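You operate a simulated robot arm through the tools that you are given. There is no shell and no other tool. Be economical: measure what you need, move in short steps, check, and stop when the job is done.

The job below is to be done with a simulated robot arm. You get a single attempt, and the scene is never put back.

Task
Open the fridge door, put the sample bottle that says "62" from the table top on the bottom shelf of the fridge and shut the door again. Put one of the fittings from the table top on the top of the spectrometer. Put the ink cartridge from the table top on the grey drip tray there. Any order will do. Set down upright: sample bottle, ink cartridge.

Only the result counts: the job must be done as asked and must still hold three seconds after the hand-in. Knocking over, shifting, dropping, spilling or breaking anything else fails it.

Robot
A 7-joint arm with a fingered hand on a trunk, on a base that drives. Base frame: it is fixed to the floor where the robot stands at the start and does not move with it; the origin is under the middle of the robot, x ahead of it, y to its left, z up. Lengths are in m, angles in rad, forces in N, time in s.
Its first joint turns from -2.007 to 2.007 rad. Places, roughly: bottom shelf of the fridge [1.9, 0.4, 0.4]; drip tray [0.25, -1.5, 1]; fitting [0.5, -1.5, 1]; fridge door [1.8, 0.2, 0.8]; ink cartridge [0, -1.25, 1]; sample bottle [0.25, -1.25, 1]; top of the spectrometer (31x22 cm) [-2.96, -1.98, 1.38]. Payload 5 kg.
The TCP is the grasp point between the finger pads, 0.032 m short of the fingertips. In the tool frame z runs along the fingers and y along their closing line. The gripper opens to 0.16 m. The gripper's body begins 0.089 m behind the TCP. The gripper is a hand of 4 fingers: y runs from the thumb to the fingers, the wrist lies at [0, 0, -0.267] in the tool frame, and closing takes about 1.5 s.
Orientation is that of the tool frame in the base frame, as a unit quaternion [w, x, y, z]. With the fingers straight down and closing along the base's y, the tool's x points along the base's -x, its y along +y and its z along -z.

Tools
- The arm moves only by the tool nudge_tool. Its argument "plan" is a list of rows, each a list of 7 numbers: the shift along the tool's x, y, z in m, then the turn, a rotation vector about the tool's x, y, z in rad, then the gripper command, from -1 (fully open) to 1 (shut), values between in proportion. In form: [[x, y, z, rx, ry, rz, claw], ...]. A call has 1 to 10 rows; each row shifts and turns the commanded pose from where the row before left it, along the tool's axes as they then stand. Rows are played at 5 a second. More than 0.05 m and 0.15 rad between two rows, or a gripper value outside its range, and nothing of the call is played. Where a pose cannot be reached the arm comes as near as it can. A force on the tool above 40 N (or 10 N above the force at the start of the call, whichever is more), or a blocked arm, ends the call early, and 0.2 s more pass. Each finger travels about 0.045 m/s and halts on what it meets, pressing with about 23 N; the grip force reading is that of the motor and also rises with nothing between the fingers. The clock runs only during rows and for 0.2 s after the last one: add rows that do not move to give the fingers time. The reply holds the time, the measured pose of the TCP, the force on the tool along the base axes, the opening and the grip force, in the units named above and with some noise, with the torque about the TCP (base axes, N m) and any sound that the robot's microphone picked up.
- Cameras (640 x 400 px; columns grow to the right, rows downward): "scene" is now at [0.0119, 0.1915, 1.6576]; the picture's right is [-0.20, -0.98, 0.00], its down [-0.39, 0.08, -0.92] and it looks along [0.90, -0.19, -0.40] (base axes); focal length 258 px, centre (320, 200). "wrist" rides on the gripper at [0.08, -0.004, -0.114] in the tool frame; the picture's right is [0.05, 1.00, 0.00], its down [-0.82, 0.04, -0.58] and it looks along [-0.58, 0.03, 0.82] (tool axes); focal length 265 px, centre (320, 200). There is no depth. A picture from a camera that has moved, and an enlarged one, comes with that camera's place and axes in the base frame and with its lens. The place of the scene camera against the robot may be out by one fixed shift of up to 0.025 m in any direction.
- get_image(camera): a new picture of that camera. It takes no simulated time.
- slide_trunk(by): slides the trunk up (or, below 0, down) by that many m; the arm and the scene camera ride with it, the base frame stays. It gives what a move gives, with no picture.
- base_move(legs): drives the robot by 1 to 6 legs, each [ahead, turn to the left] in m and rad, along the robot's own axes; the way and the turn of a leg run together, so that a leg with both is an arc; at most 1.5 m and 3.142 rad a leg. The arm and the cameras ride along, it lands a little off, and it stops where it bumps. It gives what a move gives.
- set_grasp(shape): the hand has 4 fingers and takes this shape, open, in about a second: jaw (thumb against the fingers, like two jaws); tri (thumb and two fingers); tip (a fingertip pinch); poke (one finger out to press); point (the index stretched); flat (the hand flat); cup (the hand cupped); fist (a fist). The gripper value then closes the fingers along that shape, each until it touches; the sizes above hold for jaw. It gives what a move gives, with no picture.
- aim_head(pan, tilt): turns the head with the scene camera to pan (to the left, within 2.705 rad either way) and tilt (down, from -0.506 to 1.204), counted from straight ahead of the robot. It gives what a move gives.
- close_up(camera, box): a new picture of the part [left, top, right, bottom] of that camera's present view, enlarged. It takes no simulated time.
- close_job(): hands the job in; it is judged then, once.

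Work in short steps. Places have to be worked out from the pictures, the camera data and where the tool is seen: move nearer, look again, correct. Check each grasp and each placing, and mend what went wrong. You have 165 turns and 128 pictures in all, those below and enlarged ones among them. Open the gripper and draw the arm clear of the work before you hand the job in, unless the task says otherwise; then end with one line.

The tools are called after "Emit:" as name(argument=value, ...) on one line, values as JSON. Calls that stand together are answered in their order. nudge_tool: Moves the arm, as the interface text tells. Its arguments: {"type":"object","properties":{"plan":{"type":"array","items":{"type":"array","items":{"type":"number"}}}},"required":["plan"]} The other tools are called the same way: slide_trunk (by) slides the trunk up or down; set_grasp (shape) gives the hand a shape; base_move (legs) drives the base; aim_head (pan, tilt) turns the head that bears the scene camera; get_image (camera) takes a picture; close_up (camera, box) takes an enlarged picture of a part of a camera's view; close_job () hands the job in.

At the start:

```text
t: 0.0
eef_pos: [0.6148, -0.1715, 1.2586]
tcp_rot: [0.001, 0.0, 1.0, 0.0]
wrist_force: [0.0, -0.3, 0.0]
wrist_torque: [-0.02, 0.02, -0.03]
gripper_width: 0.1601
gripper_force: 0.1
shape: jaw
trunk travel left (down, up): [-0.475, 0.515]
robot x, y, heading: [0.0025, -0.0038, 0.002]
head pan, tilt: [-0.204, 0.41]
```

scene: 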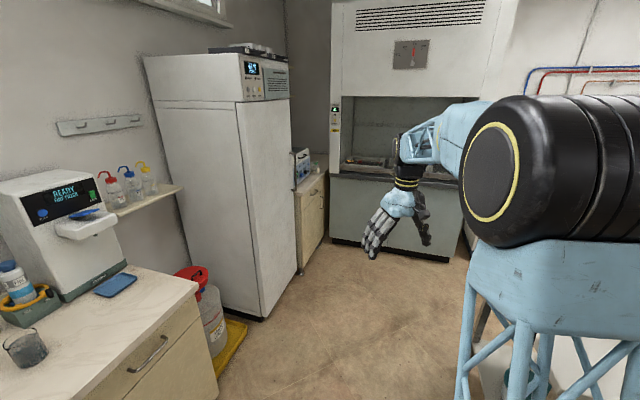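
wrist: 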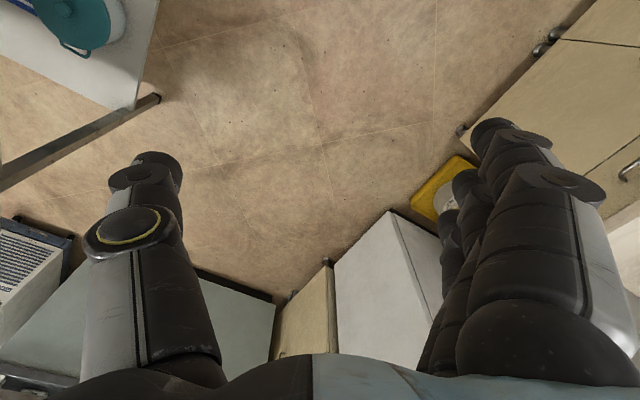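

The fridge stands ahead; the table is to the right. I'll turn the head to look at the table.

Emit:
aim_head(pan=-1.4, tilt=0.5)

Emit:
get_image(camera="scene")

Emit:
aim_head(pan=-2.5, tilt=0.2)

Emit:
get_image(camera="scene")

```text
t: 1.4
eef_pos: [0.6152, -0.1709, 1.2574]
tcp_rot: [0.001, 0.0, 1.0, 0.0]
wrist_force: [-0.7, 0.4, -0.4]
wrist_torque: [0.02, 0.01, 0.01]
gripper_width: 0.1597
gripper_force: 0.1
shape: jaw
trunk travel left (down, up): [-0.475, 0.515]
robot x, y, heading: [0.0014, -0.0034, 0.003]
head pan, tilt: [-1.4, 0.499]
```

```text
125 pictures are left
camera scene: at [-0.0631, 0.1206, 1.6494], right [-0.99, -0.17, 0.0], down [-0.08, 0.47, -0.88], along [0.15, -0.87, -0.48], focal length 258 px, centre (320, 200)
```

scene: 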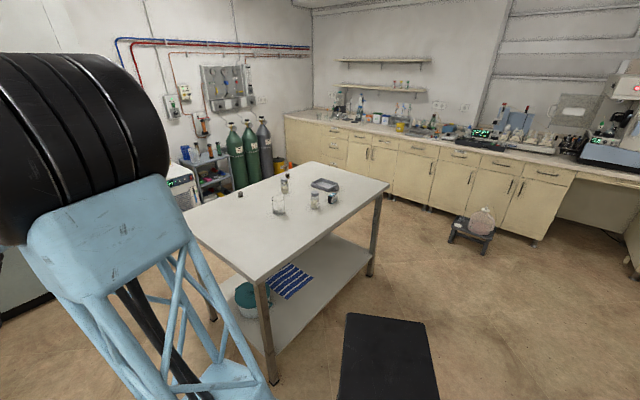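

```text
t: 2.7
eef_pos: [0.6146, -0.1717, 1.2577]
tcp_rot: [0.001, 0.0, 1.0, 0.0]
wrist_force: [0.2, -0.1, -0.4]
wrist_torque: [-0.03, 0.01, 0.03]
gripper_width: 0.1599
gripper_force: 0.0
shape: jaw
trunk travel left (down, up): [-0.475, 0.515]
robot x, y, heading: [-0.0013, -0.0017, 0.0]
head pan, tilt: [-2.499, 0.201]
```

```text
124 pictures are left
camera scene: at [-0.1533, 0.1544, 1.6771], right [-0.6, 0.8, 0.0], down [0.16, 0.12, -0.98], along [-0.78, -0.59, -0.2], focal length 258 px, centre (320, 200)
```

scene: 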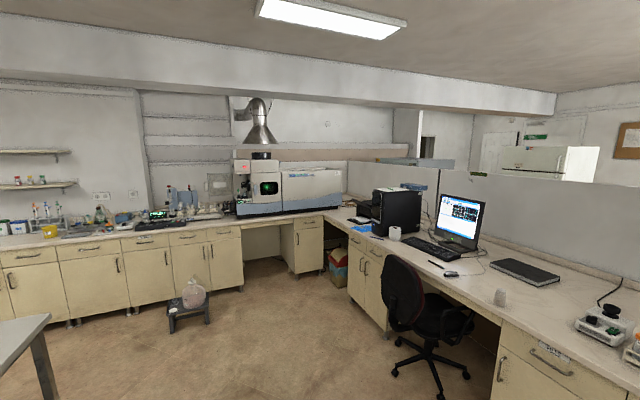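

The spectrometer is the white box with the flat top at the far left bench. I zoom in on the table and spectrometer.

Emit:
close_up(camera="scene", box=[220, 130, 380, 230])

Emit:
aim_head(pan=-1.5, tilt=0.6)

Emit:
close_up(camera="scene", box=[200, 110, 360, 210])

Emit:
aim_head(pan=-1.5, tilt=1.2)

Emit:
get_image(camera="scene")

```text
4.00 times, centred on (300, 180) of scene
camera zoom: at [-0.1533, 0.1544, 1.6771], right [-0.6, 0.8, 0.0], down [0.16, 0.12, -0.98], along [-0.78, -0.59, -0.2], focal length 1033 px, centre (400, 280)
```

zoom: 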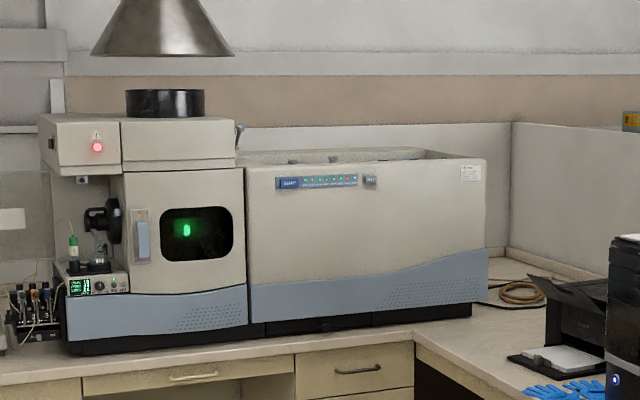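

```text
t: 4.0
eef_pos: [0.615, -0.1706, 1.2571]
tcp_rot: [0.0, 0.0, 1.0, 0.0]
wrist_force: [0.6, -0.1, -0.4]
wrist_torque: [-0.03, 0.01, -0.02]
gripper_width: 0.1596
gripper_force: 0.0
shape: jaw
trunk travel left (down, up): [-0.475, 0.515]
robot x, y, heading: [-0.0035, -0.0035, -0.004]
head pan, tilt: [-1.499, 0.6]
```

```text
4.00 times, centred on (280, 160) of scene
camera zoom: at [-0.0724, 0.1221, 1.6403], right [-1.0, -0.07, 0.0], down [-0.04, 0.56, -0.83], along [0.06, -0.82, -0.56], focal length 1033 px, centre (480, 360)
```

zoom: 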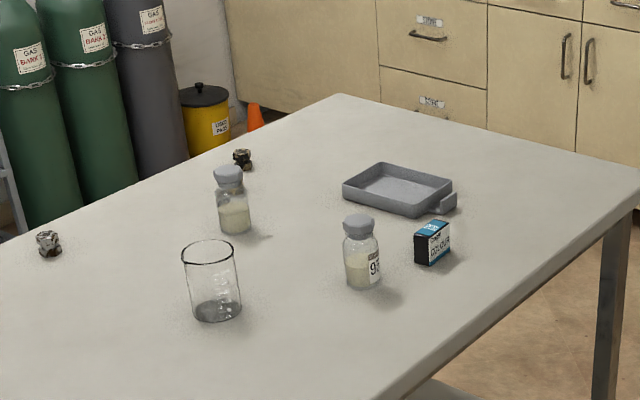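

```text
t: 5.0
eef_pos: [0.6161, -0.1704, 1.2581]
tcp_rot: [0.0, 0.0, 1.0, 0.0]
wrist_force: [-0.3, -0.5, 0.9]
wrist_torque: [-0.01, 0.02, 0.0]
gripper_width: 0.1596
gripper_force: 0.1
shape: jaw
trunk travel left (down, up): [-0.475, 0.515]
robot x, y, heading: [-0.0021, -0.0033, -0.001]
head pan, tilt: [-1.499, 1.201]
```

```text
121 pictures are left
camera scene: at [-0.0747, 0.1544, 1.5957], right [-1.0, -0.07, 0.0], down [-0.07, 0.93, -0.36], along [0.03, -0.36, -0.93], focal length 258 px, centre (320, 200)
```

scene: 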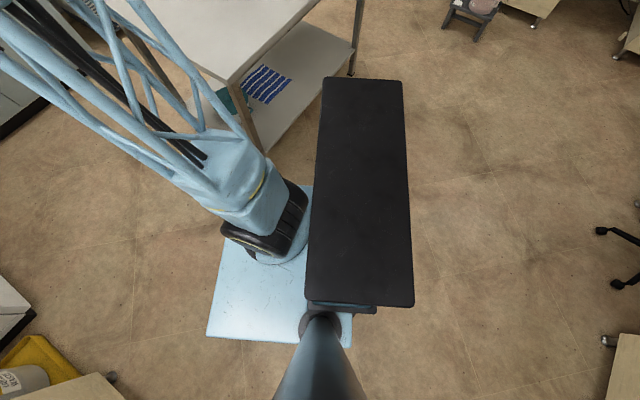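

The nearer bottle reads "9?", so the 62 may be the other one. I look down at the robot's own base to learn its footprint.

Emit:
aim_head(pan=0.5, tilt=1.2)

Emit:
get_image(camera="scene")

Emit:
aim_head(pan=-2.6, tilt=1.2)

Emit:
get_image(camera="scene")

```text
t: 6.9
eef_pos: [0.615, -0.1705, 1.2583]
tcp_rot: [0.0, 0.0, 1.0, 0.0]
wrist_force: [0.1, -0.7, -0.9]
wrist_torque: [-0.01, -0.06, 0.05]
gripper_width: 0.1599
gripper_force: 0.0
shape: jaw
trunk travel left (down, up): [-0.475, 0.515]
robot x, y, heading: [0.0003, 0.0006, -0.003]
head pan, tilt: [0.499, 1.201]
```

```text
120 pictures are left
camera scene: at [-0.0296, 0.237, 1.5957], right [0.48, -0.88, 0.0], down [-0.82, -0.45, -0.36], along [0.32, 0.17, -0.93], focal length 258 px, centre (320, 200)
```

scene: 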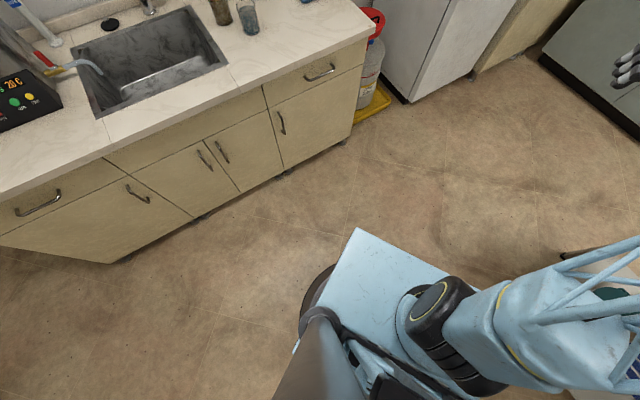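

```text
t: 9.6
eef_pos: [0.6158, -0.1706, 1.2577]
tcp_rot: [0.0, 0.0, 1.0, 0.0]
wrist_force: [0.6, 0.5, 0.3]
wrist_torque: [-0.02, 0.02, -0.01]
gripper_width: 0.1597
gripper_force: 0.0
shape: jaw
trunk travel left (down, up): [-0.475, 0.515]
robot x, y, heading: [0.0006, 0.0012, -0.004]
head pan, tilt: [-2.601, 1.201]
```

```text
119 pictures are left
camera scene: at [-0.1266, 0.1814, 1.5957], right [-0.52, 0.86, 0.0], down [0.8, 0.48, -0.36], along [-0.31, -0.19, -0.93], focal length 258 px, centre (320, 200)
```

scene: 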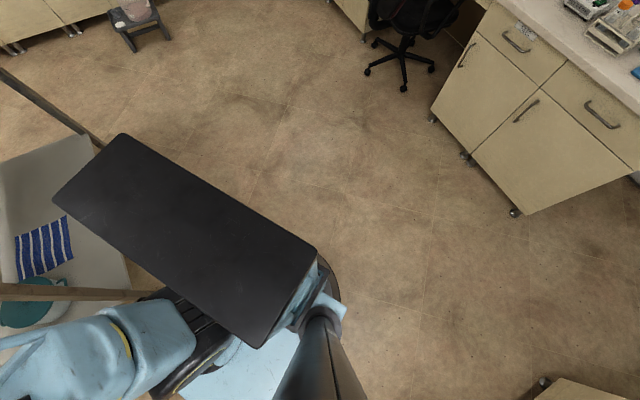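

The robot's footprint is small. The table is oblique; its near long edge runs from about (0.31,-0.56) to (-0.25,-1.56). I drive to about (-0.34,-0.91), facing it squarely.

Emit:
base_move(legs=[[0, -1.93], [0.97, 0], [0, 1.373]])

Emit:
aim_head(pan=-0.2, tilt=0.9)

Emit:
get_image(camera="scene")

Emit:
get_image(camera="wrist")

```text
t: 23.1
eef_pos: [0.0393, -1.3698, 1.2593]
tcp_rot: [0.0, 0.294, 0.956, 0.0]
wrist_force: [0.6, -0.3, 1.2]
wrist_torque: [-0.01, 0.03, 0.0]
gripper_width: 0.1598
gripper_force: 0.1
shape: jaw
trunk travel left (down, up): [-0.475, 0.515]
robot x, y, heading: [-0.3785, -0.8817, -0.598]
head pan, tilt: [-2.601, 1.201]
```

```text
t: 25.3
eef_pos: [0.0386, -1.3693, 1.2577]
tcp_rot: [0.0, 0.295, 0.955, 0.0]
wrist_force: [0.1, 0.2, 0.4]
wrist_torque: [-0.03, 0.02, -0.02]
gripper_width: 0.16
gripper_force: 0.0
shape: jaw
trunk travel left (down, up): [-0.475, 0.515]
robot x, y, heading: [-0.3747, -0.8825, -0.6]
head pan, tilt: [-0.201, 0.901]
```

```text
118 pictures are left
camera scene: at [-0.2741, -0.7271, 1.6155], right [-0.72, -0.7, 0.0], down [-0.55, 0.56, -0.62], along [0.43, -0.45, -0.78], focal length 258 px, centre (320, 200)
```

scene: 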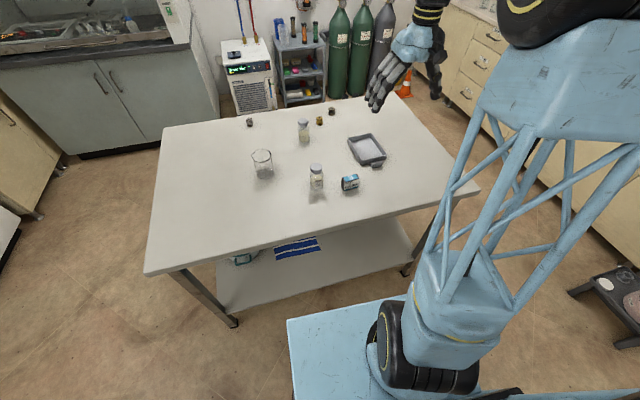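

```text
117 pictures are left
camera wrist: at [-0.0303, -1.3277, 1.3723], right [0.52, 0.85, 0.0], down [0.7, -0.42, 0.58], along [0.49, -0.3, -0.82], focal length 265 px, centre (320, 200)
```

wrist: 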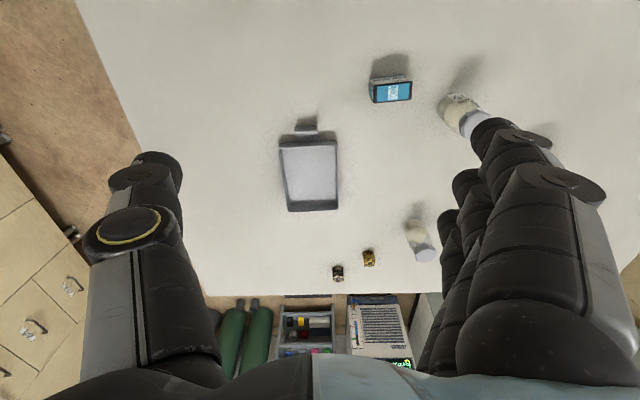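

I zoom on the bottles to read the labels.

Emit:
close_up(camera="scene", box=[230, 100, 390, 200])

Emit:
close_up(camera="wrist", box=[260, 40, 500, 290])

```text
4.00 times, centred on (310, 150) of scene
camera zoom: at [-0.2741, -0.7271, 1.6155], right [-0.72, -0.7, 0.0], down [-0.55, 0.56, -0.62], along [0.43, -0.45, -0.78], focal length 1033 px, centre (360, 400)
```

zoom: 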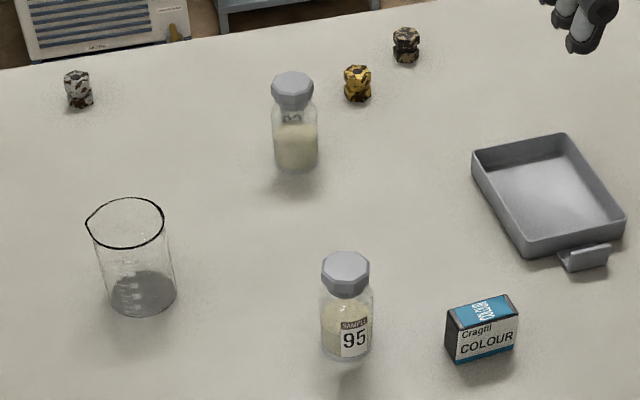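

```text
1.60 times, centred on (380, 165) of wrist
camera zoom: at [-0.0303, -1.3277, 1.3723], right [0.52, 0.85, 0.0], down [0.7, -0.42, 0.58], along [0.49, -0.3, -0.82], focal length 425 px, centre (224, 256)
```

zoom: 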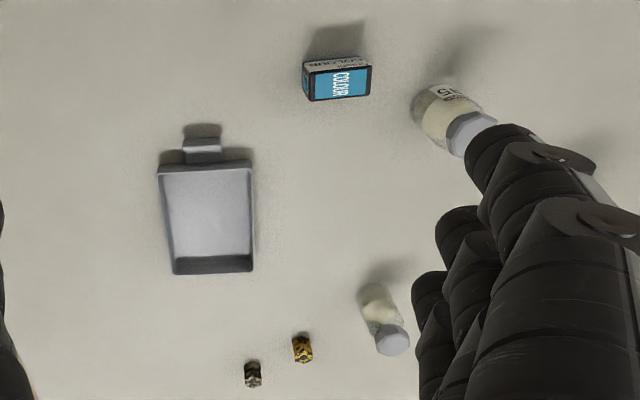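

Near bottle is "95", so the far one should be 62. The gold fitting is about 1.07 m away, so I move 0.12 m ahead.

Emit:
base_move(legs=[[0.12, 0]])

Emit:
get_image(camera="scene")

```text
t: 26.5
eef_pos: [0.1365, -1.4395, 1.2577]
tcp_rot: [-0.001, 0.297, 0.955, 0.001]
wrist_force: [0.5, 0.0, -0.3]
wrist_torque: [0.03, 0.03, 0.0]
gripper_width: 0.1597
gripper_force: 0.2
shape: jaw
trunk travel left (down, up): [-0.475, 0.515]
robot x, y, heading: [-0.2758, -0.9476, -0.597]
head pan, tilt: [-0.201, 0.901]
```

```text
114 pictures are left
camera scene: at [-0.1743, -0.7956, 1.6155], right [-0.72, -0.7, 0.0], down [-0.55, 0.56, -0.62], along [0.43, -0.45, -0.78], focal length 258 px, centre (320, 200)
```

scene: 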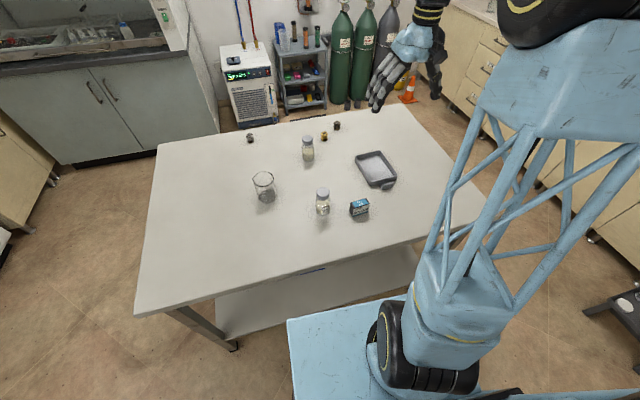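

I move the hand above the cartridge estimate (0.11,-1.28) at z≈1.11 and look with the wrist camera.

Emit:
nudge_tool(plan=[[0.028, 0.029, 0, 0, 0, 0, -1], [0.028, 0.029, 0, 0, 0, 0, -1], [0.028, 0.029, 0.0, 0, 0, 0, -1], [0.028, 0.029, 0.03, 0, 0, 0, -0.2], [0, 0, 0.04, 0, 0, 0, -0.2], [0, 0, 0.04, 0, 0, 0, -0.2], [0, 0, 0.04, 0, 0, 0, -0.2], [0, 0, 0, 0, 0, 0, -0.2], [0, 0, 0, 0, 0, 0, -0.2]])

Emit:
get_image(camera="wrist")

```text
refused: row 4 steps farther than a row can; nothing moved
```

```text
113 pictures are left
camera wrist: at [0.0679, -1.3968, 1.3717], right [0.52, 0.85, 0.0], down [0.7, -0.43, 0.58], along [0.49, -0.3, -0.82], focal length 265 px, centre (320, 200)
```

wrist: 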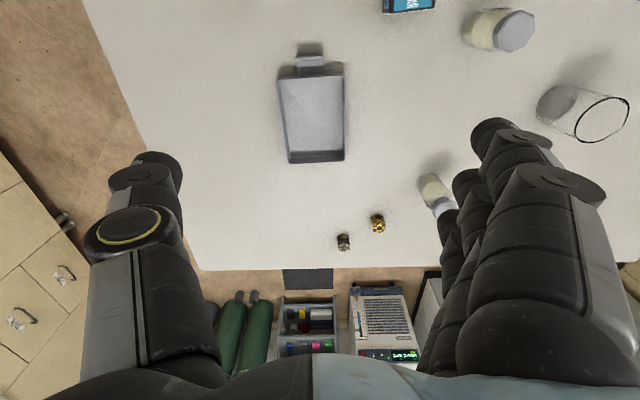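

Row limit is combined; I use smaller steps.

Emit:
nudge_tool(plan=[[0.028, 0.029, 0, 0, 0, 0, -1], [0.028, 0.029, 0, 0, 0, 0, -1], [0.028, 0.029, 0.0, 0, 0, 0, -1], [0.028, 0.029, 0.0, 0, 0, 0, -0.2], [0, 0, 0.04, 0, 0, 0, -0.2], [0, 0, 0.04, 0, 0, 0, -0.2], [0, 0, 0.04, 0, 0, 0, -0.2], [0, 0, 0.03, 0, 0, 0, -0.2], [0, 0, 0, 0, 0, 0, -0.2]])

Emit:
get_image(camera="wrist")

```text
t: 28.5
eef_pos: [0.1092, -1.2769, 1.1055]
tcp_rot: [0.0, 0.296, 0.955, 0.0]
wrist_force: [0.0, 0.5, 0.8]
wrist_torque: [-0.02, 0.04, -0.02]
gripper_width: 0.0965
gripper_force: 0.0
shape: jaw
trunk travel left (down, up): [-0.475, 0.515]
robot x, y, heading: [-0.2718, -0.9501, -0.602]
head pan, tilt: [-0.201, 0.901]
```

```text
112 pictures are left
camera wrist: at [0.0394, -1.235, 1.2189], right [0.52, 0.85, 0.0], down [0.7, -0.43, 0.58], along [0.49, -0.3, -0.82], focal length 265 px, centre (320, 200)
```

wrist: 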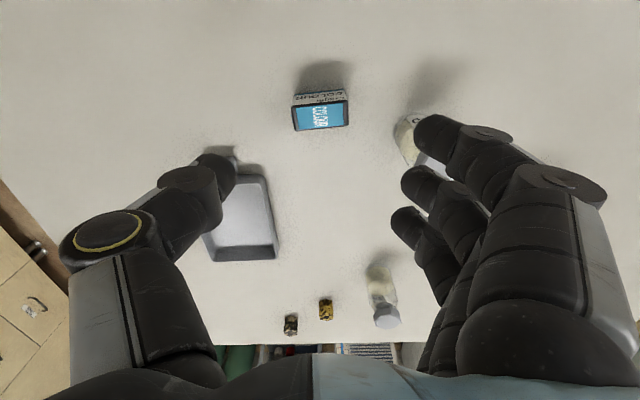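

Cartridge is at about (0.118,-1.284), long side at yaw ≈1.13. I rotate the hand so thumb and fingers close on its wide faces.

Emit:
nudge_tool(plan=[[-0.012, 0, 0, 0, 0, 0.141, -0.2], [0, 0, 0, 0, 0, 0.141, -0.2], [0, 0, 0, 0, 0, 0.141, -0.2], [0, 0, 0, 0, 0, 0.141, -0.2], [0, 0, 0, 0, 0, 0.141, -0.2], [0, 0, 0, 0, 0, 0.141, -0.2], [0, 0, 0, 0, 0, 0.141, -0.2], [0, 0, 0, 0, 0, 0.141, -0.2], [0, 0, 0, 0, 0, 0.141, -0.2], [0, 0, 0, 0, 0, 0.141, -0.2]])

Emit:
nudge_tool(plan=[[0, 0, 0.04, 0, 0, 0, -0.2], [0, 0, 0.03, 0, 0, 0, -0.2], [0, 0, 0, 0, 0, 0, -0.2], [0, 0, 0, 0, 0, 0, -0.2]])

Emit:
get_image(camera="wrist")

```text
t: 30.7
eef_pos: [0.1208, -1.2853, 1.1082]
tcp_rot: [0.0, 0.845, 0.534, 0.001]
wrist_force: [0.0, -0.3, 0.4]
wrist_torque: [-0.03, 0.03, 0.01]
gripper_width: 0.0963
gripper_force: 0.0
shape: jaw
trunk travel left (down, up): [-0.475, 0.515]
robot x, y, heading: [-0.2764, -0.9458, -0.604]
head pan, tilt: [-0.201, 0.901]
```

```text
t: 31.7
eef_pos: [0.1169, -1.2858, 1.0372]
tcp_rot: [0.001, 0.845, 0.535, 0.0]
wrist_force: [0.2, -0.3, 0.7]
wrist_torque: [0.0, 0.03, 0.01]
gripper_width: 0.0964
gripper_force: 0.0
shape: jaw
trunk travel left (down, up): [-0.475, 0.515]
robot x, y, heading: [-0.2757, -0.949, -0.605]
head pan, tilt: [-0.201, 0.901]
```

```text
111 pictures are left
camera wrist: at [0.1475, -1.2115, 1.1508], right [0.93, -0.38, 0.0], down [-0.31, -0.76, 0.58], along [-0.22, -0.53, -0.82], focal length 265 px, centre (320, 200)
```

wrist: 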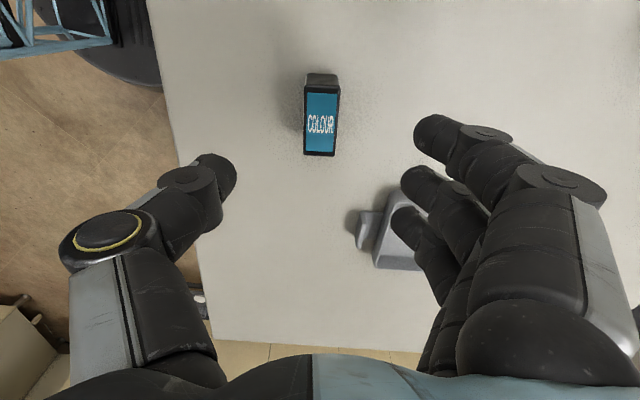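

Aligned. Descend toward the grip height in steps.

Emit:
nudge_tool(plan=[[0, 0, 0.04, 0, 0, 0, -0.2], [0, 0, 0.04, 0, 0, 0, -0.2], [0, 0, 0.022, 0, 0, 0, -0.2], [0, 0, 0, 0, 0, 0, -0.2]])

Emit:
get_image(camera="wrist")

Emit:
aim_head(pan=0.1, tilt=0.9)

Emit:
get_image(camera="scene")

```text
t: 32.7
eef_pos: [0.1186, -1.2845, 0.9357]
tcp_rot: [0.0, 0.845, 0.535, 0.0]
wrist_force: [-0.3, 0.4, 0.2]
wrist_torque: [0.0, -0.01, 0.0]
gripper_width: 0.0964
gripper_force: 0.0
shape: jaw
trunk travel left (down, up): [-0.475, 0.515]
robot x, y, heading: [-0.2727, -0.9504, -0.604]
head pan, tilt: [-0.201, 0.901]
```

```text
110 pictures are left
camera wrist: at [0.1487, -1.2106, 1.0497], right [0.93, -0.38, 0.0], down [-0.31, -0.76, 0.58], along [-0.22, -0.53, -0.82], focal length 265 px, centre (320, 200)
```

wrist: 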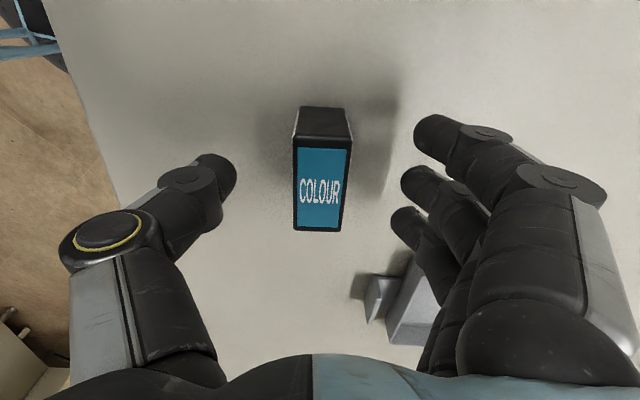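

```text
t: 33.5
eef_pos: [0.1189, -1.2844, 0.9362]
tcp_rot: [0.0, 0.845, 0.535, 0.0]
wrist_force: [-0.3, -0.5, -0.1]
wrist_torque: [-0.01, 0.01, 0.03]
gripper_width: 0.0963
gripper_force: 0.0
shape: jaw
trunk travel left (down, up): [-0.475, 0.515]
robot x, y, heading: [-0.2763, -0.9467, -0.602]
head pan, tilt: [0.099, 0.901]
```

```text
109 pictures are left
camera scene: at [-0.1612, -0.7771, 1.6155], right [-0.48, -0.88, 0.0], down [-0.69, 0.38, -0.62], along [0.54, -0.3, -0.78], focal length 258 px, centre (320, 200)
```

scene: 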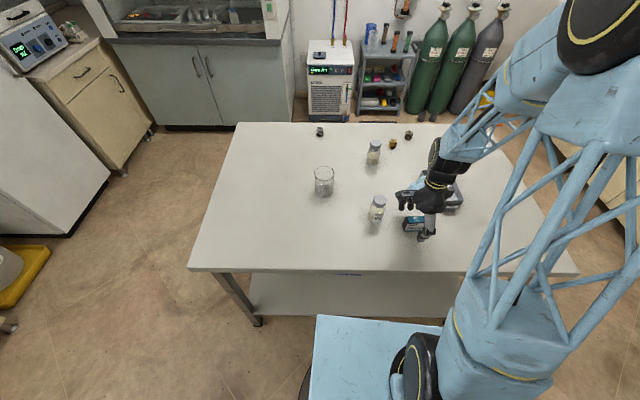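

Cartridge top is ≈0.922. I lower 10 mm so the tips overlap by ~28 mm and close.

Emit:
nudge_tool(plan=[[0, 0, 0.01, 0, 0, 0, -0.2], [0, 0, 0, 0, 0, 0, 0.2], [0, 0, 0, 0, 0, 0, 0.6], [0, 0, 0, 0, 0, 0, 1], [0, 0, 0, 0, 0, 0, 1], [0, 0, 0, 0, 0, 0, 1], [0, 0, 0, 0, 0, 0, 1], [0, 0, 0, 0, 0, 0, 1], [0, 0, 0, 0, 0, 0, 1]])

Emit:
get_image(camera="wrist")

```text
t: 35.5
eef_pos: [0.1182, -1.2851, 0.9272]
tcp_rot: [0.0, 0.845, 0.535, 0.001]
wrist_force: [0.6, 0.1, -0.1]
wrist_torque: [-0.01, 0.02, -0.01]
gripper_width: 0.0247
gripper_force: 22.8
shape: jaw
trunk travel left (down, up): [-0.475, 0.515]
robot x, y, heading: [-0.2765, -0.9503, -0.602]
head pan, tilt: [0.099, 0.901]
```

```text
108 pictures are left
camera wrist: at [0.148, -1.2114, 1.0414], right [0.93, -0.38, 0.0], down [-0.31, -0.76, 0.58], along [-0.22, -0.53, -0.82], focal length 265 px, centre (320, 200)
```

wrist: 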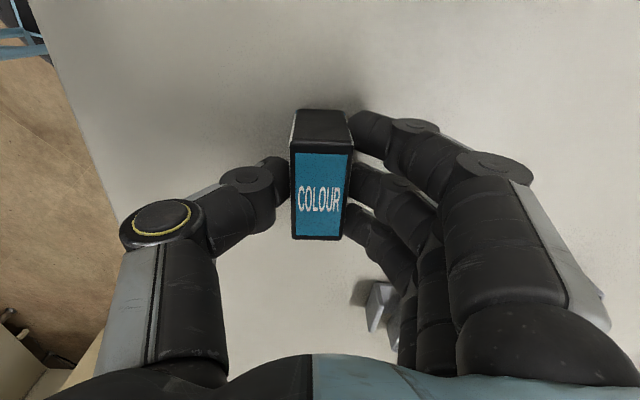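

Gripped. Lift 0.1 m and carry to above the tray near (0.196,-1.49).

Emit:
nudge_tool(plan=[[0, 0, -0.03, 0, 0, 0, 1], [0, 0, -0.04, 0, 0, 0, 1], [0, 0, -0.04, 0, 0, 0, 1], [-0.03, 0.032, 0, 0, 0, 0, 1], [-0.03, 0.032, 0, 0, 0, 0, 1], [-0.03, 0.032, 0, 0, 0, 0, 1], [-0.03, 0.032, 0, 0, 0, 0, 1], [-0.033, 0.03, 0, 0, 0, 0, 1], [0, 0, 0, 0, 0, 0, 1], [0, 0, 0, 0, 0, 0, 1]])

Emit:
get_image(camera="wrist")

Emit:
aim_head(pan=-0.1, tilt=0.8)

Emit:
get_image(camera="scene")

```text
t: 37.7
eef_pos: [0.1984, -1.4926, 1.0367]
tcp_rot: [-0.001, 0.845, 0.535, 0.0]
wrist_force: [-0.2, -0.5, -1.4]
wrist_torque: [-0.04, -0.02, -0.01]
gripper_width: 0.0245
gripper_force: 23.4
shape: jaw
trunk travel left (down, up): [-0.475, 0.515]
robot x, y, heading: [-0.2743, -0.9501, -0.601]
head pan, tilt: [0.099, 0.901]
```

```text
107 pictures are left
camera wrist: at [0.2284, -1.4183, 1.1514], right [0.93, -0.38, 0.0], down [-0.31, -0.76, 0.58], along [-0.22, -0.53, -0.82], focal length 265 px, centre (320, 200)
```

wrist: 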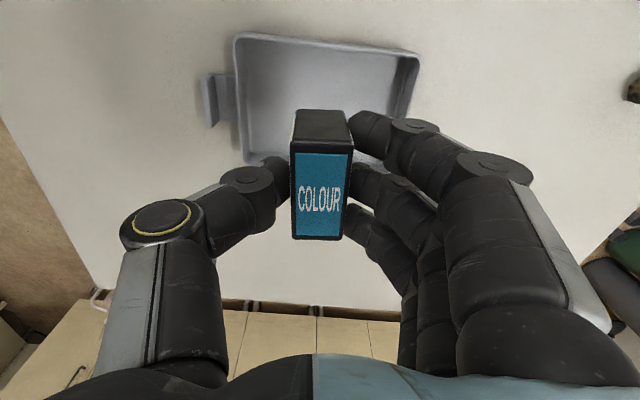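

```text
t: 38.5
eef_pos: [0.1989, -1.4928, 1.0367]
tcp_rot: [-0.001, 0.845, 0.536, 0.0]
wrist_force: [0.2, -0.1, -1.3]
wrist_torque: [-0.01, 0.01, 0.0]
gripper_width: 0.0245
gripper_force: 23.2
shape: jaw
trunk travel left (down, up): [-0.475, 0.515]
robot x, y, heading: [-0.2762, -0.9512, -0.601]
head pan, tilt: [-0.099, 0.799]
```

```text
106 pictures are left
camera scene: at [-0.1657, -0.7928, 1.6234], right [-0.64, -0.76, 0.0], down [-0.55, 0.46, -0.7], along [0.53, -0.45, -0.72], focal length 258 px, centre (320, 200)
```

scene: 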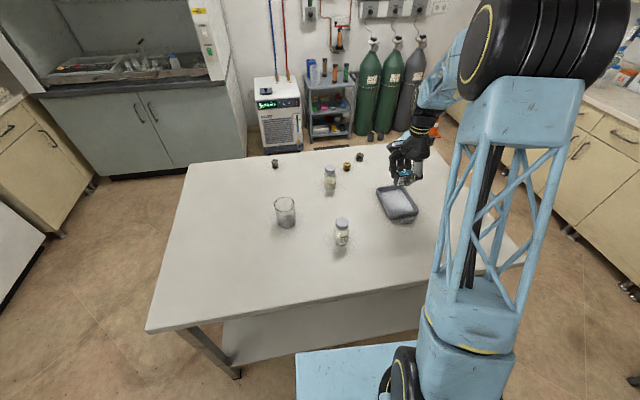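

Hand is over the tray centre (0.200,-1.491). Lower 0.095 m, then creep until contact.

Emit:
nudge_tool(plan=[[0, 0, 0.035, 0, 0, 0, 1], [0, 0, 0.035, 0, 0, 0, 1], [0, 0, 0.02, 0, 0, 0, 1], [0, 0, 0.005, 0, 0, 0, 1], [0, 0, 0, 0, 0, 0, 1]])

Emit:
get_image(camera="wrist")

```text
t: 39.7
eef_pos: [0.1981, -1.4904, 0.9419]
tcp_rot: [-0.001, 0.845, 0.535, -0.001]
wrist_force: [-0.6, 0.6, -0.4]
wrist_torque: [-0.01, 0.03, 0.0]
gripper_width: 0.0244
gripper_force: 23.1
shape: jaw
trunk travel left (down, up): [-0.475, 0.515]
robot x, y, heading: [-0.2717, -0.9513, -0.602]
head pan, tilt: [-0.099, 0.799]
```

```text
105 pictures are left
camera wrist: at [0.2286, -1.4162, 1.0553], right [0.93, -0.38, 0.0], down [-0.31, -0.76, 0.58], along [-0.22, -0.53, -0.82], focal length 265 px, centre (320, 200)
```

wrist: 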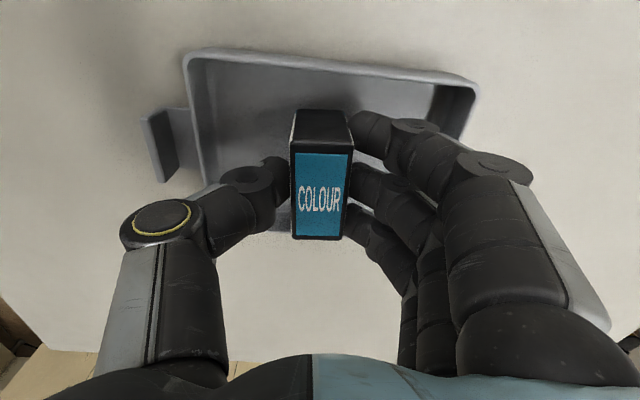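

Still free. Creep down 2–3 mm a row.

Emit:
nudge_tool(plan=[[0, 0, 0.003, 0, 0, 0, 1], [0, 0, 0.003, 0, 0, 0, 1], [0, 0, 0.002, 0, 0, 0, 1], [0, 0, 0, 0, 0, 0, 1]])

```text
t: 40.7
eef_pos: [0.1986, -1.4909, 0.9318]
tcp_rot: [0.0, 0.845, 0.535, 0.001]
wrist_force: [0.1, 0.0, 0.2]
wrist_torque: [0.0, 0.02, 0.01]
gripper_width: 0.0247
gripper_force: 23.0
shape: jaw
trunk travel left (down, up): [-0.475, 0.515]
robot x, y, heading: [-0.2722, -0.9472, -0.604]
head pan, tilt: [-0.099, 0.799]
```

Emit:
nudge_tool(plan=[[0, 0, 0.0015, 0, 0, 0, 1], [0, 0, 0, 0, 0, 0, 1]])

Emit:
close_up(camera="scene", box=[360, 130, 460, 230])

```text
t: 41.3
eef_pos: [0.1983, -1.4924, 0.9315]
tcp_rot: [0.0, 0.845, 0.535, 0.0]
wrist_force: [-0.5, -0.9, -0.8]
wrist_torque: [0.0, -0.02, -0.04]
gripper_width: 0.0243
gripper_force: 23.3
shape: jaw
trunk travel left (down, up): [-0.475, 0.515]
robot x, y, heading: [-0.2701, -0.9472, -0.599]
head pan, tilt: [-0.099, 0.799]
```

```text
4.00 times, centred on (410, 180) of scene
camera zoom: at [-0.1657, -0.793, 1.6234], right [-0.65, -0.76, 0.0], down [-0.55, 0.46, -0.7], along [0.53, -0.45, -0.72], focal length 1033 px, centre (-40, 280)
```

zoom: 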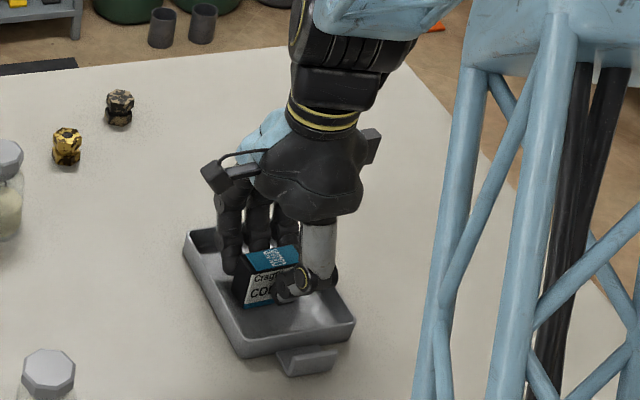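

Close to the floor of the tray; continue until a contact force shows.

Emit:
nudge_tool(plan=[[0, 0, 0.0015, 0, 0, 0, 1], [0, 0, 0.0015, 0, 0, 0, 1], [0, 0, 0, 0, 0, 0, 1]])

Emit:
nudge_tool(plan=[[0, 0, 0.0015, 0, 0, 0, 1], [0, 0, 0.0, 0, 0, 0, 1]])

```text
t: 42.1
eef_pos: [0.197, -1.4913, 0.9307]
tcp_rot: [0.002, 0.844, 0.536, -0.001]
wrist_force: [1.8, 0.9, 21.1]
wrist_torque: [-0.02, -0.15, -0.03]
gripper_width: 0.0252
gripper_force: 23.0
shape: jaw
trunk travel left (down, up): [-0.475, 0.515]
robot x, y, heading: [-0.2763, -0.9505, -0.599]
head pan, tilt: [-0.099, 0.799]
```

```text
t: 42.7
eef_pos: [0.1974, -1.4902, 0.9287]
tcp_rot: [0.002, 0.845, 0.535, 0.0]
wrist_force: [2.7, 0.0, 33.4]
wrist_torque: [-0.03, -0.17, -0.02]
gripper_width: 0.0265
gripper_force: 22.9
shape: jaw
trunk travel left (down, up): [-0.475, 0.515]
robot x, y, heading: [-0.2755, -0.9488, -0.599]
head pan, tilt: [-0.099, 0.799]
```

Contact (33 N is more than needed): back off 3 mm, then open gently to about 0.065 m.

Emit:
nudge_tool(plan=[[0, 0, -0.003, 0, 0, 0, 1], [0, 0, 0, 0, 0, 0, 0.6], [0, 0, 0, 0, 0, 0, 0.4], [0, 0, 0, 0, 0, 0, 0.2], [0, 0, 0, 0, 0, 0, 0.2], [0, 0, 0, 0, 0, 0, 0.2]])

Emit:
get_image(camera="wrist")

```text
t: 44.1
eef_pos: [0.1987, -1.4913, 0.9305]
tcp_rot: [0.0, 0.845, 0.534, 0.0]
wrist_force: [-0.2, 0.1, -0.8]
wrist_torque: [0.02, -0.02, -0.01]
gripper_width: 0.0631
gripper_force: 0.2
shape: jaw
trunk travel left (down, up): [-0.475, 0.515]
robot x, y, heading: [-0.2737, -0.9493, -0.601]
head pan, tilt: [-0.099, 0.799]
```

```text
103 pictures are left
camera wrist: at [0.2276, -1.4171, 1.0444], right [0.93, -0.38, 0.0], down [-0.31, -0.76, 0.58], along [-0.22, -0.53, -0.82], focal length 265 px, centre (320, 200)
```

wrist: 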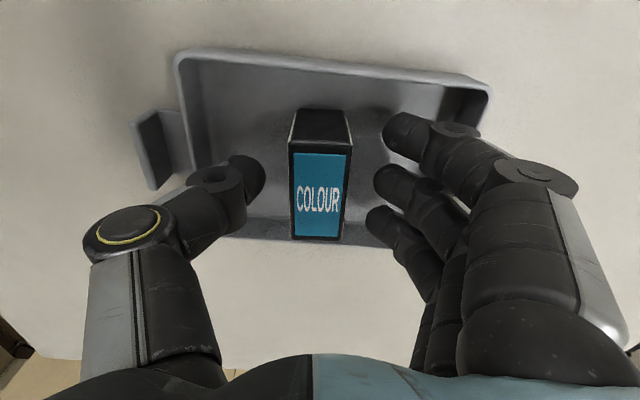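

Released and upright. Lift straight up, then rotate the hand back.

Emit:
nudge_tool(plan=[[0, 0, -0.03, 0, 0, 0, 0.2], [0, 0, -0.04, 0, 0, 0, 0.2], [0, 0, -0.04, 0, 0, 0, 0.2], [0, 0, -0.04, 0, 0, -0.14, 0], [0, 0, -0.02, 0, 0, -0.14, 0], [0, 0, 0, 0, 0, -0.14, 0], [0, 0, 0, 0, 0, -0.14, 0], [0, 0, 0, 0, 0, -0.14, 0], [0, 0, 0, 0, 0, -0.14, 0], [0, 0, 0, 0, 0, -0.14, 0]])

Emit:
nudge_tool(plan=[[0, 0, 0, 0, 0, -0.14, 0], [-0.02, 0, 0, 0, 0, -0.14, 0], [-0.04, 0.02, 0, 0, 0, -0.14, 0], [-0.04, 0.03, 0, 0, 0, 0, 0], [-0.04, 0.03, 0, 0, 0, 0, 0], [-0.04, 0.03, 0, 0, 0, 0, 0], [-0.04, 0.03, 0, 0, 0, 0, 0], [0, 0, 0, 0, 0, 0, 0]])

Emit:
get_image(camera="wrist")

Emit:
close_up(camera="scene", box=[260, 130, 420, 250])

```text
t: 46.3
eef_pos: [0.1968, -1.4925, 1.1002]
tcp_rot: [0.0, 0.492, 0.87, 0.0]
wrist_force: [0.7, 0.7, -0.4]
wrist_torque: [-0.02, -0.01, 0.01]
gripper_width: 0.0793
gripper_force: 0.1
shape: jaw
trunk travel left (down, up): [-0.475, 0.515]
robot x, y, heading: [-0.2728, -0.9486, -0.602]
head pan, tilt: [-0.099, 0.799]
```

```text
t: 48.1
eef_pos: [0.4548, -1.5141, 1.098]
tcp_rot: [0.0, 0.302, 0.953, 0.0]
wrist_force: [-1.0, 0.2, -0.9]
wrist_torque: [0.0, -0.01, 0.0]
gripper_width: 0.0791
gripper_force: 0.1
shape: jaw
trunk travel left (down, up): [-0.475, 0.515]
robot x, y, heading: [-0.273, -0.9503, -0.607]
head pan, tilt: [-0.099, 0.799]
```

```text
102 pictures are left
camera wrist: at [0.3855, -1.4707, 1.2112], right [0.53, 0.85, 0.0], down [0.69, -0.43, 0.58], along [0.49, -0.31, -0.82], focal length 265 px, centre (320, 200)
```

wrist: 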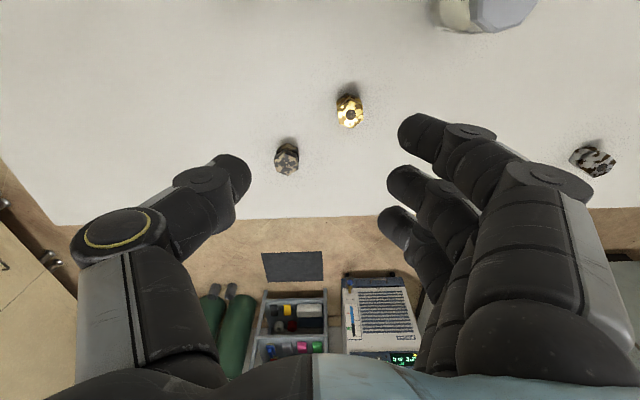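

```text
3.33 times, centred on (340, 190) of scene
camera zoom: at [-0.1655, -0.7929, 1.6235], right [-0.65, -0.76, 0.0], down [-0.55, 0.46, -0.7], along [0.53, -0.45, -0.72], focal length 861 px, centre (253, 233)
```

zoom: 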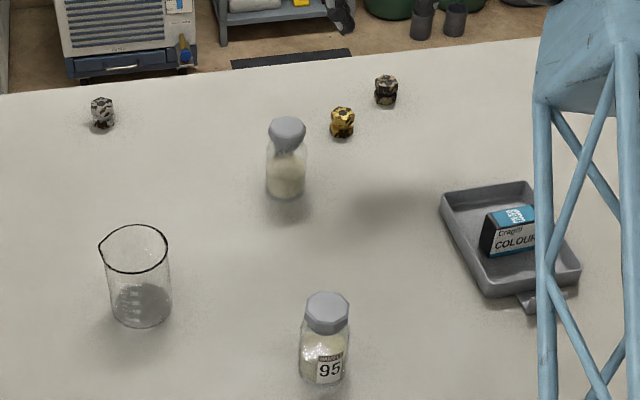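

Gold fitting at about (0.481,-1.492). Align and lower to z≈0.98, then check.

Emit:
nudge_tool(plan=[[-0.008, 0.033, 0, 0, 0, 0, 0], [0, 0, 0.04, 0, 0, 0, 0], [0, 0, 0.04, 0, 0, 0, 0], [0, 0, 0.035, 0, 0, 0, 0], [0, 0, 0, 0, 0, 0, 0]])

Emit:
get_image(camera="wrist")

```text
t: 49.3
eef_pos: [0.4774, -1.4956, 0.9855]
tcp_rot: [0.0, 0.301, 0.954, 0.0]
wrist_force: [-0.6, -0.2, 0.3]
wrist_torque: [0.01, 0.01, 0.02]
gripper_width: 0.0795
gripper_force: 0.1
shape: jaw
trunk travel left (down, up): [-0.475, 0.515]
robot x, y, heading: [-0.275, -0.9493, -0.6]
head pan, tilt: [-0.099, 0.799]
```

```text
100 pictures are left
camera wrist: at [0.4088, -1.453, 1.0989], right [0.53, 0.85, 0.0], down [0.69, -0.43, 0.58], along [0.49, -0.31, -0.82], focal length 265 px, centre (320, 200)
```

wrist: 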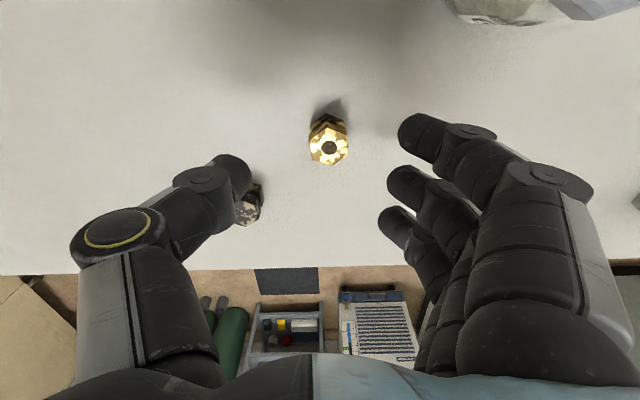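

Emit:
nudge_tool(plan=[[-0.008, 0.007, 0, 0, 0, 0, 0.2], [0, 0, 0.035, 0, 0, 0, 0.2], [0, 0, 0.035, 0, 0, 0, 0.2], [0, 0, 0, 0, 0, 0, 0.2]])

Emit:
get_image(camera="wrist")

Emit:
close_up(camera="scene", box=[310, 120, 410, 200])

```text
t: 50.3
eef_pos: [0.4923, -1.4933, 0.9164]
tcp_rot: [0.0, 0.301, 0.954, 0.001]
wrist_force: [0.4, 0.7, -0.3]
wrist_torque: [0.01, 0.0, 0.03]
gripper_width: 0.0645
gripper_force: 0.0
shape: jaw
trunk travel left (down, up): [-0.475, 0.515]
robot x, y, heading: [-0.2712, -0.944, -0.606]
head pan, tilt: [-0.099, 0.799]
```

```text
99 pictures are left
camera wrist: at [0.4235, -1.4506, 1.0299], right [0.53, 0.85, 0.0], down [0.69, -0.43, 0.58], along [0.49, -0.31, -0.82], focal length 265 px, centre (320, 200)
```

wrist: 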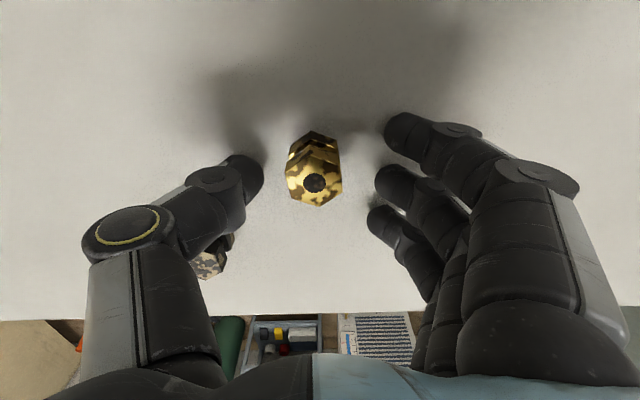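

```text
5.00 times, centred on (360, 160) of scene
camera zoom: at [-0.1654, -0.7929, 1.6235], right [-0.65, -0.76, 0.0], down [-0.55, 0.46, -0.7], along [0.53, -0.45, -0.72], focal length 1291 px, centre (120, 400)
```

zoom: 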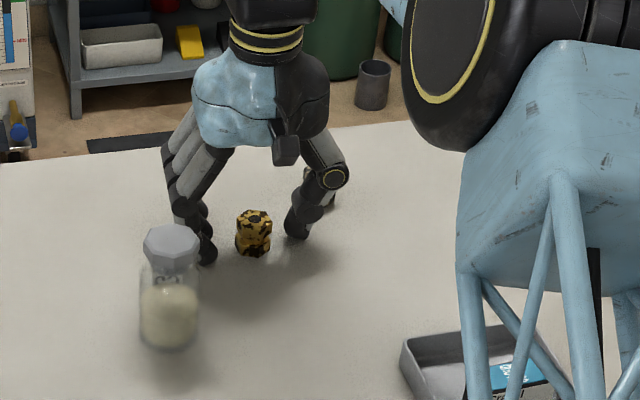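

Centred. Lower ~9 mm and close.

Emit:
nudge_tool(plan=[[0, 0, 0.005, 0, 0, 0, 0.2], [0, 0, 0.004, 0, 0, 0, 0.2], [0, 0, 0, 0, 0, 0, 0.5], [0, 0, 0, 0, 0, 0, 0.8], [0, 0, 0, 0, 0, 0, 1], [0, 0, 0, 0, 0, 0, 1], [0, 0, 0, 0, 0, 0, 1], [0, 0, 0, 0, 0, 0, 1]])

Emit:
get_image(camera="wrist")

```text
t: 51.3
eef_pos: [0.4925, -1.4884, 0.9126]
tcp_rot: [0.004, 0.301, 0.954, 0.002]
wrist_force: [-0.3, 1.3, 20.1]
wrist_torque: [0.54, -0.3, 0.03]
gripper_width: 0.0218
gripper_force: 23.2
shape: jaw
trunk travel left (down, up): [-0.475, 0.515]
robot x, y, heading: [-0.2765, -0.9494, -0.6]
head pan, tilt: [-0.099, 0.799]
stopped in row 5: the force on the tool passed its limit at 41 N (the readings are from after the stop); the commanded pose is now the measured one
```

```text
97 pictures are left
camera wrist: at [0.4228, -1.4465, 1.0257], right [0.53, 0.85, 0.0], down [0.69, -0.43, 0.58], along [0.5, -0.31, -0.81], focal length 265 px, centre (320, 200)
```

wrist: 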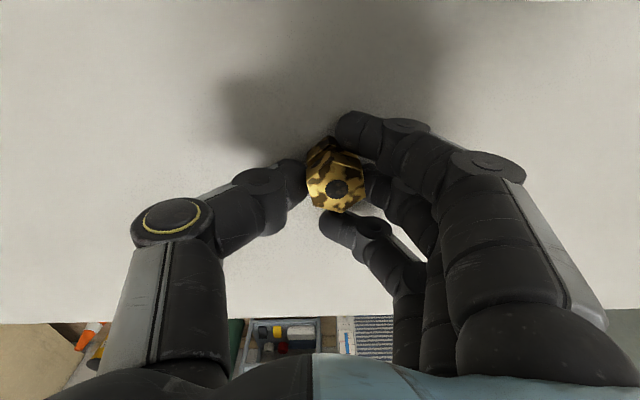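

The fingertips touched the table while closing, but the fitting is held. Lift.

Emit:
nudge_tool(plan=[[0, 0, -0.005, 0, 0, 0, 1], [0, 0, -0.02, 0, 0, 0, 1], [0, 0, -0.04, 0, 0, 0, 1], [0, 0, -0.04, 0, 0, 0, 1], [0, 0, -0.04, 0, 0, 0, 1], [0, 0, -0.04, 0, 0, 0, 1], [0, 0, -0.04, 0, 0, 0, 1], [0, 0, -0.04, 0, 0, 0, 1], [0, 0, 0, 0, 0, 0, 1]])

Emit:
get_image(camera="wrist")

Emit:
close_up(camera="scene", box=[260, 120, 420, 240])

```text
t: 53.3
eef_pos: [0.4894, -1.4896, 1.1737]
tcp_rot: [0.003, 0.301, 0.954, 0.0]
wrist_force: [0.3, 0.2, -0.3]
wrist_torque: [0.0, -0.02, 0.0]
gripper_width: 0.0208
gripper_force: 22.9
shape: jaw
trunk travel left (down, up): [-0.475, 0.515]
robot x, y, heading: [-0.2703, -0.9466, -0.598]
head pan, tilt: [-0.099, 0.799]
```

```text
96 pictures are left
camera wrist: at [0.4205, -1.4471, 1.2879], right [0.53, 0.85, 0.0], down [0.69, -0.43, 0.58], along [0.49, -0.31, -0.81], focal length 265 px, centre (320, 200)
```

wrist: 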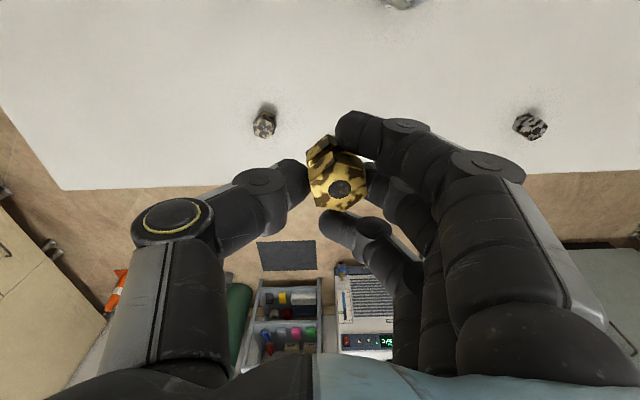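

```text
3.33 times, centred on (340, 180) of scene
camera zoom: at [-0.1659, -0.7926, 1.6234], right [-0.64, -0.76, 0.0], down [-0.55, 0.46, -0.7], along [0.53, -0.45, -0.72], focal length 861 px, centre (253, 267)
```

zoom: 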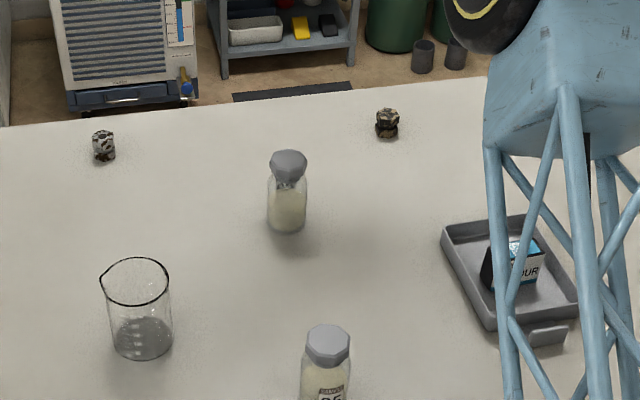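

Fitting held; nothing else moved. Retract and raise the arm before driving to the spectrometer.

Emit:
nudge_tool(plan=[[0.03, 0, -0.035, 0, 0, 0, 1], [0.03, 0, -0.035, 0, 0, 0, 1], [0.03, 0, -0.035, 0, 0, 0, 1], [0.04, 0, -0.02, 0, 0, 0, 1], [0.045, 0, 0, 0, 0, 0, 1], [0.045, 0, 0, 0, 0, 0, 1], [0.045, 0, 0, 0, 0, 0, 1], [0.045, 0, 0, 0, 0, 0, 1], [0, 0, 0, 0, 0, 0, 1]])

Emit:
base_move(legs=[[-0.15, 0], [0, -2.34], [1.0, 0]])

Emit:
aim_head(pan=0, tilt=0.45)

Emit:
get_image(camera="scene")

```text
t: 55.3
eef_pos: [0.2353, -1.309, 1.2975]
tcp_rot: [0.0, 0.301, 0.954, 0.001]
wrist_force: [-0.9, -0.2, -0.2]
wrist_torque: [-0.02, -0.03, 0.0]
gripper_width: 0.0207
gripper_force: 23.2
shape: jaw
trunk travel left (down, up): [-0.475, 0.515]
robot x, y, heading: [-0.2761, -0.9482, -0.602]
head pan, tilt: [-0.099, 0.799]
```

```text
t: 67.2
eef_pos: [-1.9658, -1.2879, 1.2976]
tcp_rot: [0.0, 0.992, 0.127, -0.001]
wrist_force: [-1.2, 0.4, -0.2]
wrist_torque: [0.01, -0.02, 0.02]
gripper_width: 0.0203
gripper_force: 22.9
shape: jaw
trunk travel left (down, up): [-0.475, 0.515]
robot x, y, heading: [-1.3633, -1.1302, -2.873]
head pan, tilt: [-0.099, 0.799]
```

```text
t: 68.0
eef_pos: [-1.9656, -1.2882, 1.2975]
tcp_rot: [0.001, 0.992, 0.127, -0.002]
wrist_force: [0.0, -0.6, -0.9]
wrist_torque: [0.01, 0.0, 0.02]
gripper_width: 0.0205
gripper_force: 23.1
shape: jaw
trunk travel left (down, up): [-0.475, 0.515]
robot x, y, heading: [-1.3619, -1.1332, -2.879]
head pan, tilt: [0.0, 0.45]
```

```text
94 pictures are left
camera scene: at [-1.3567, -1.3294, 1.6538], right [-0.26, 0.96, 0.0], down [0.42, 0.11, -0.9], along [-0.87, -0.24, -0.44], focal length 258 px, centre (320, 200)
```

scene: 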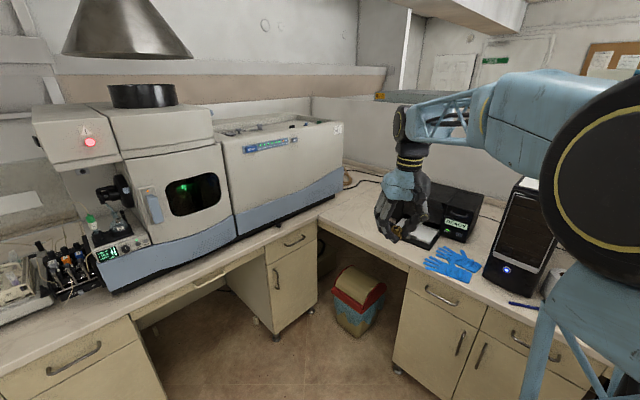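

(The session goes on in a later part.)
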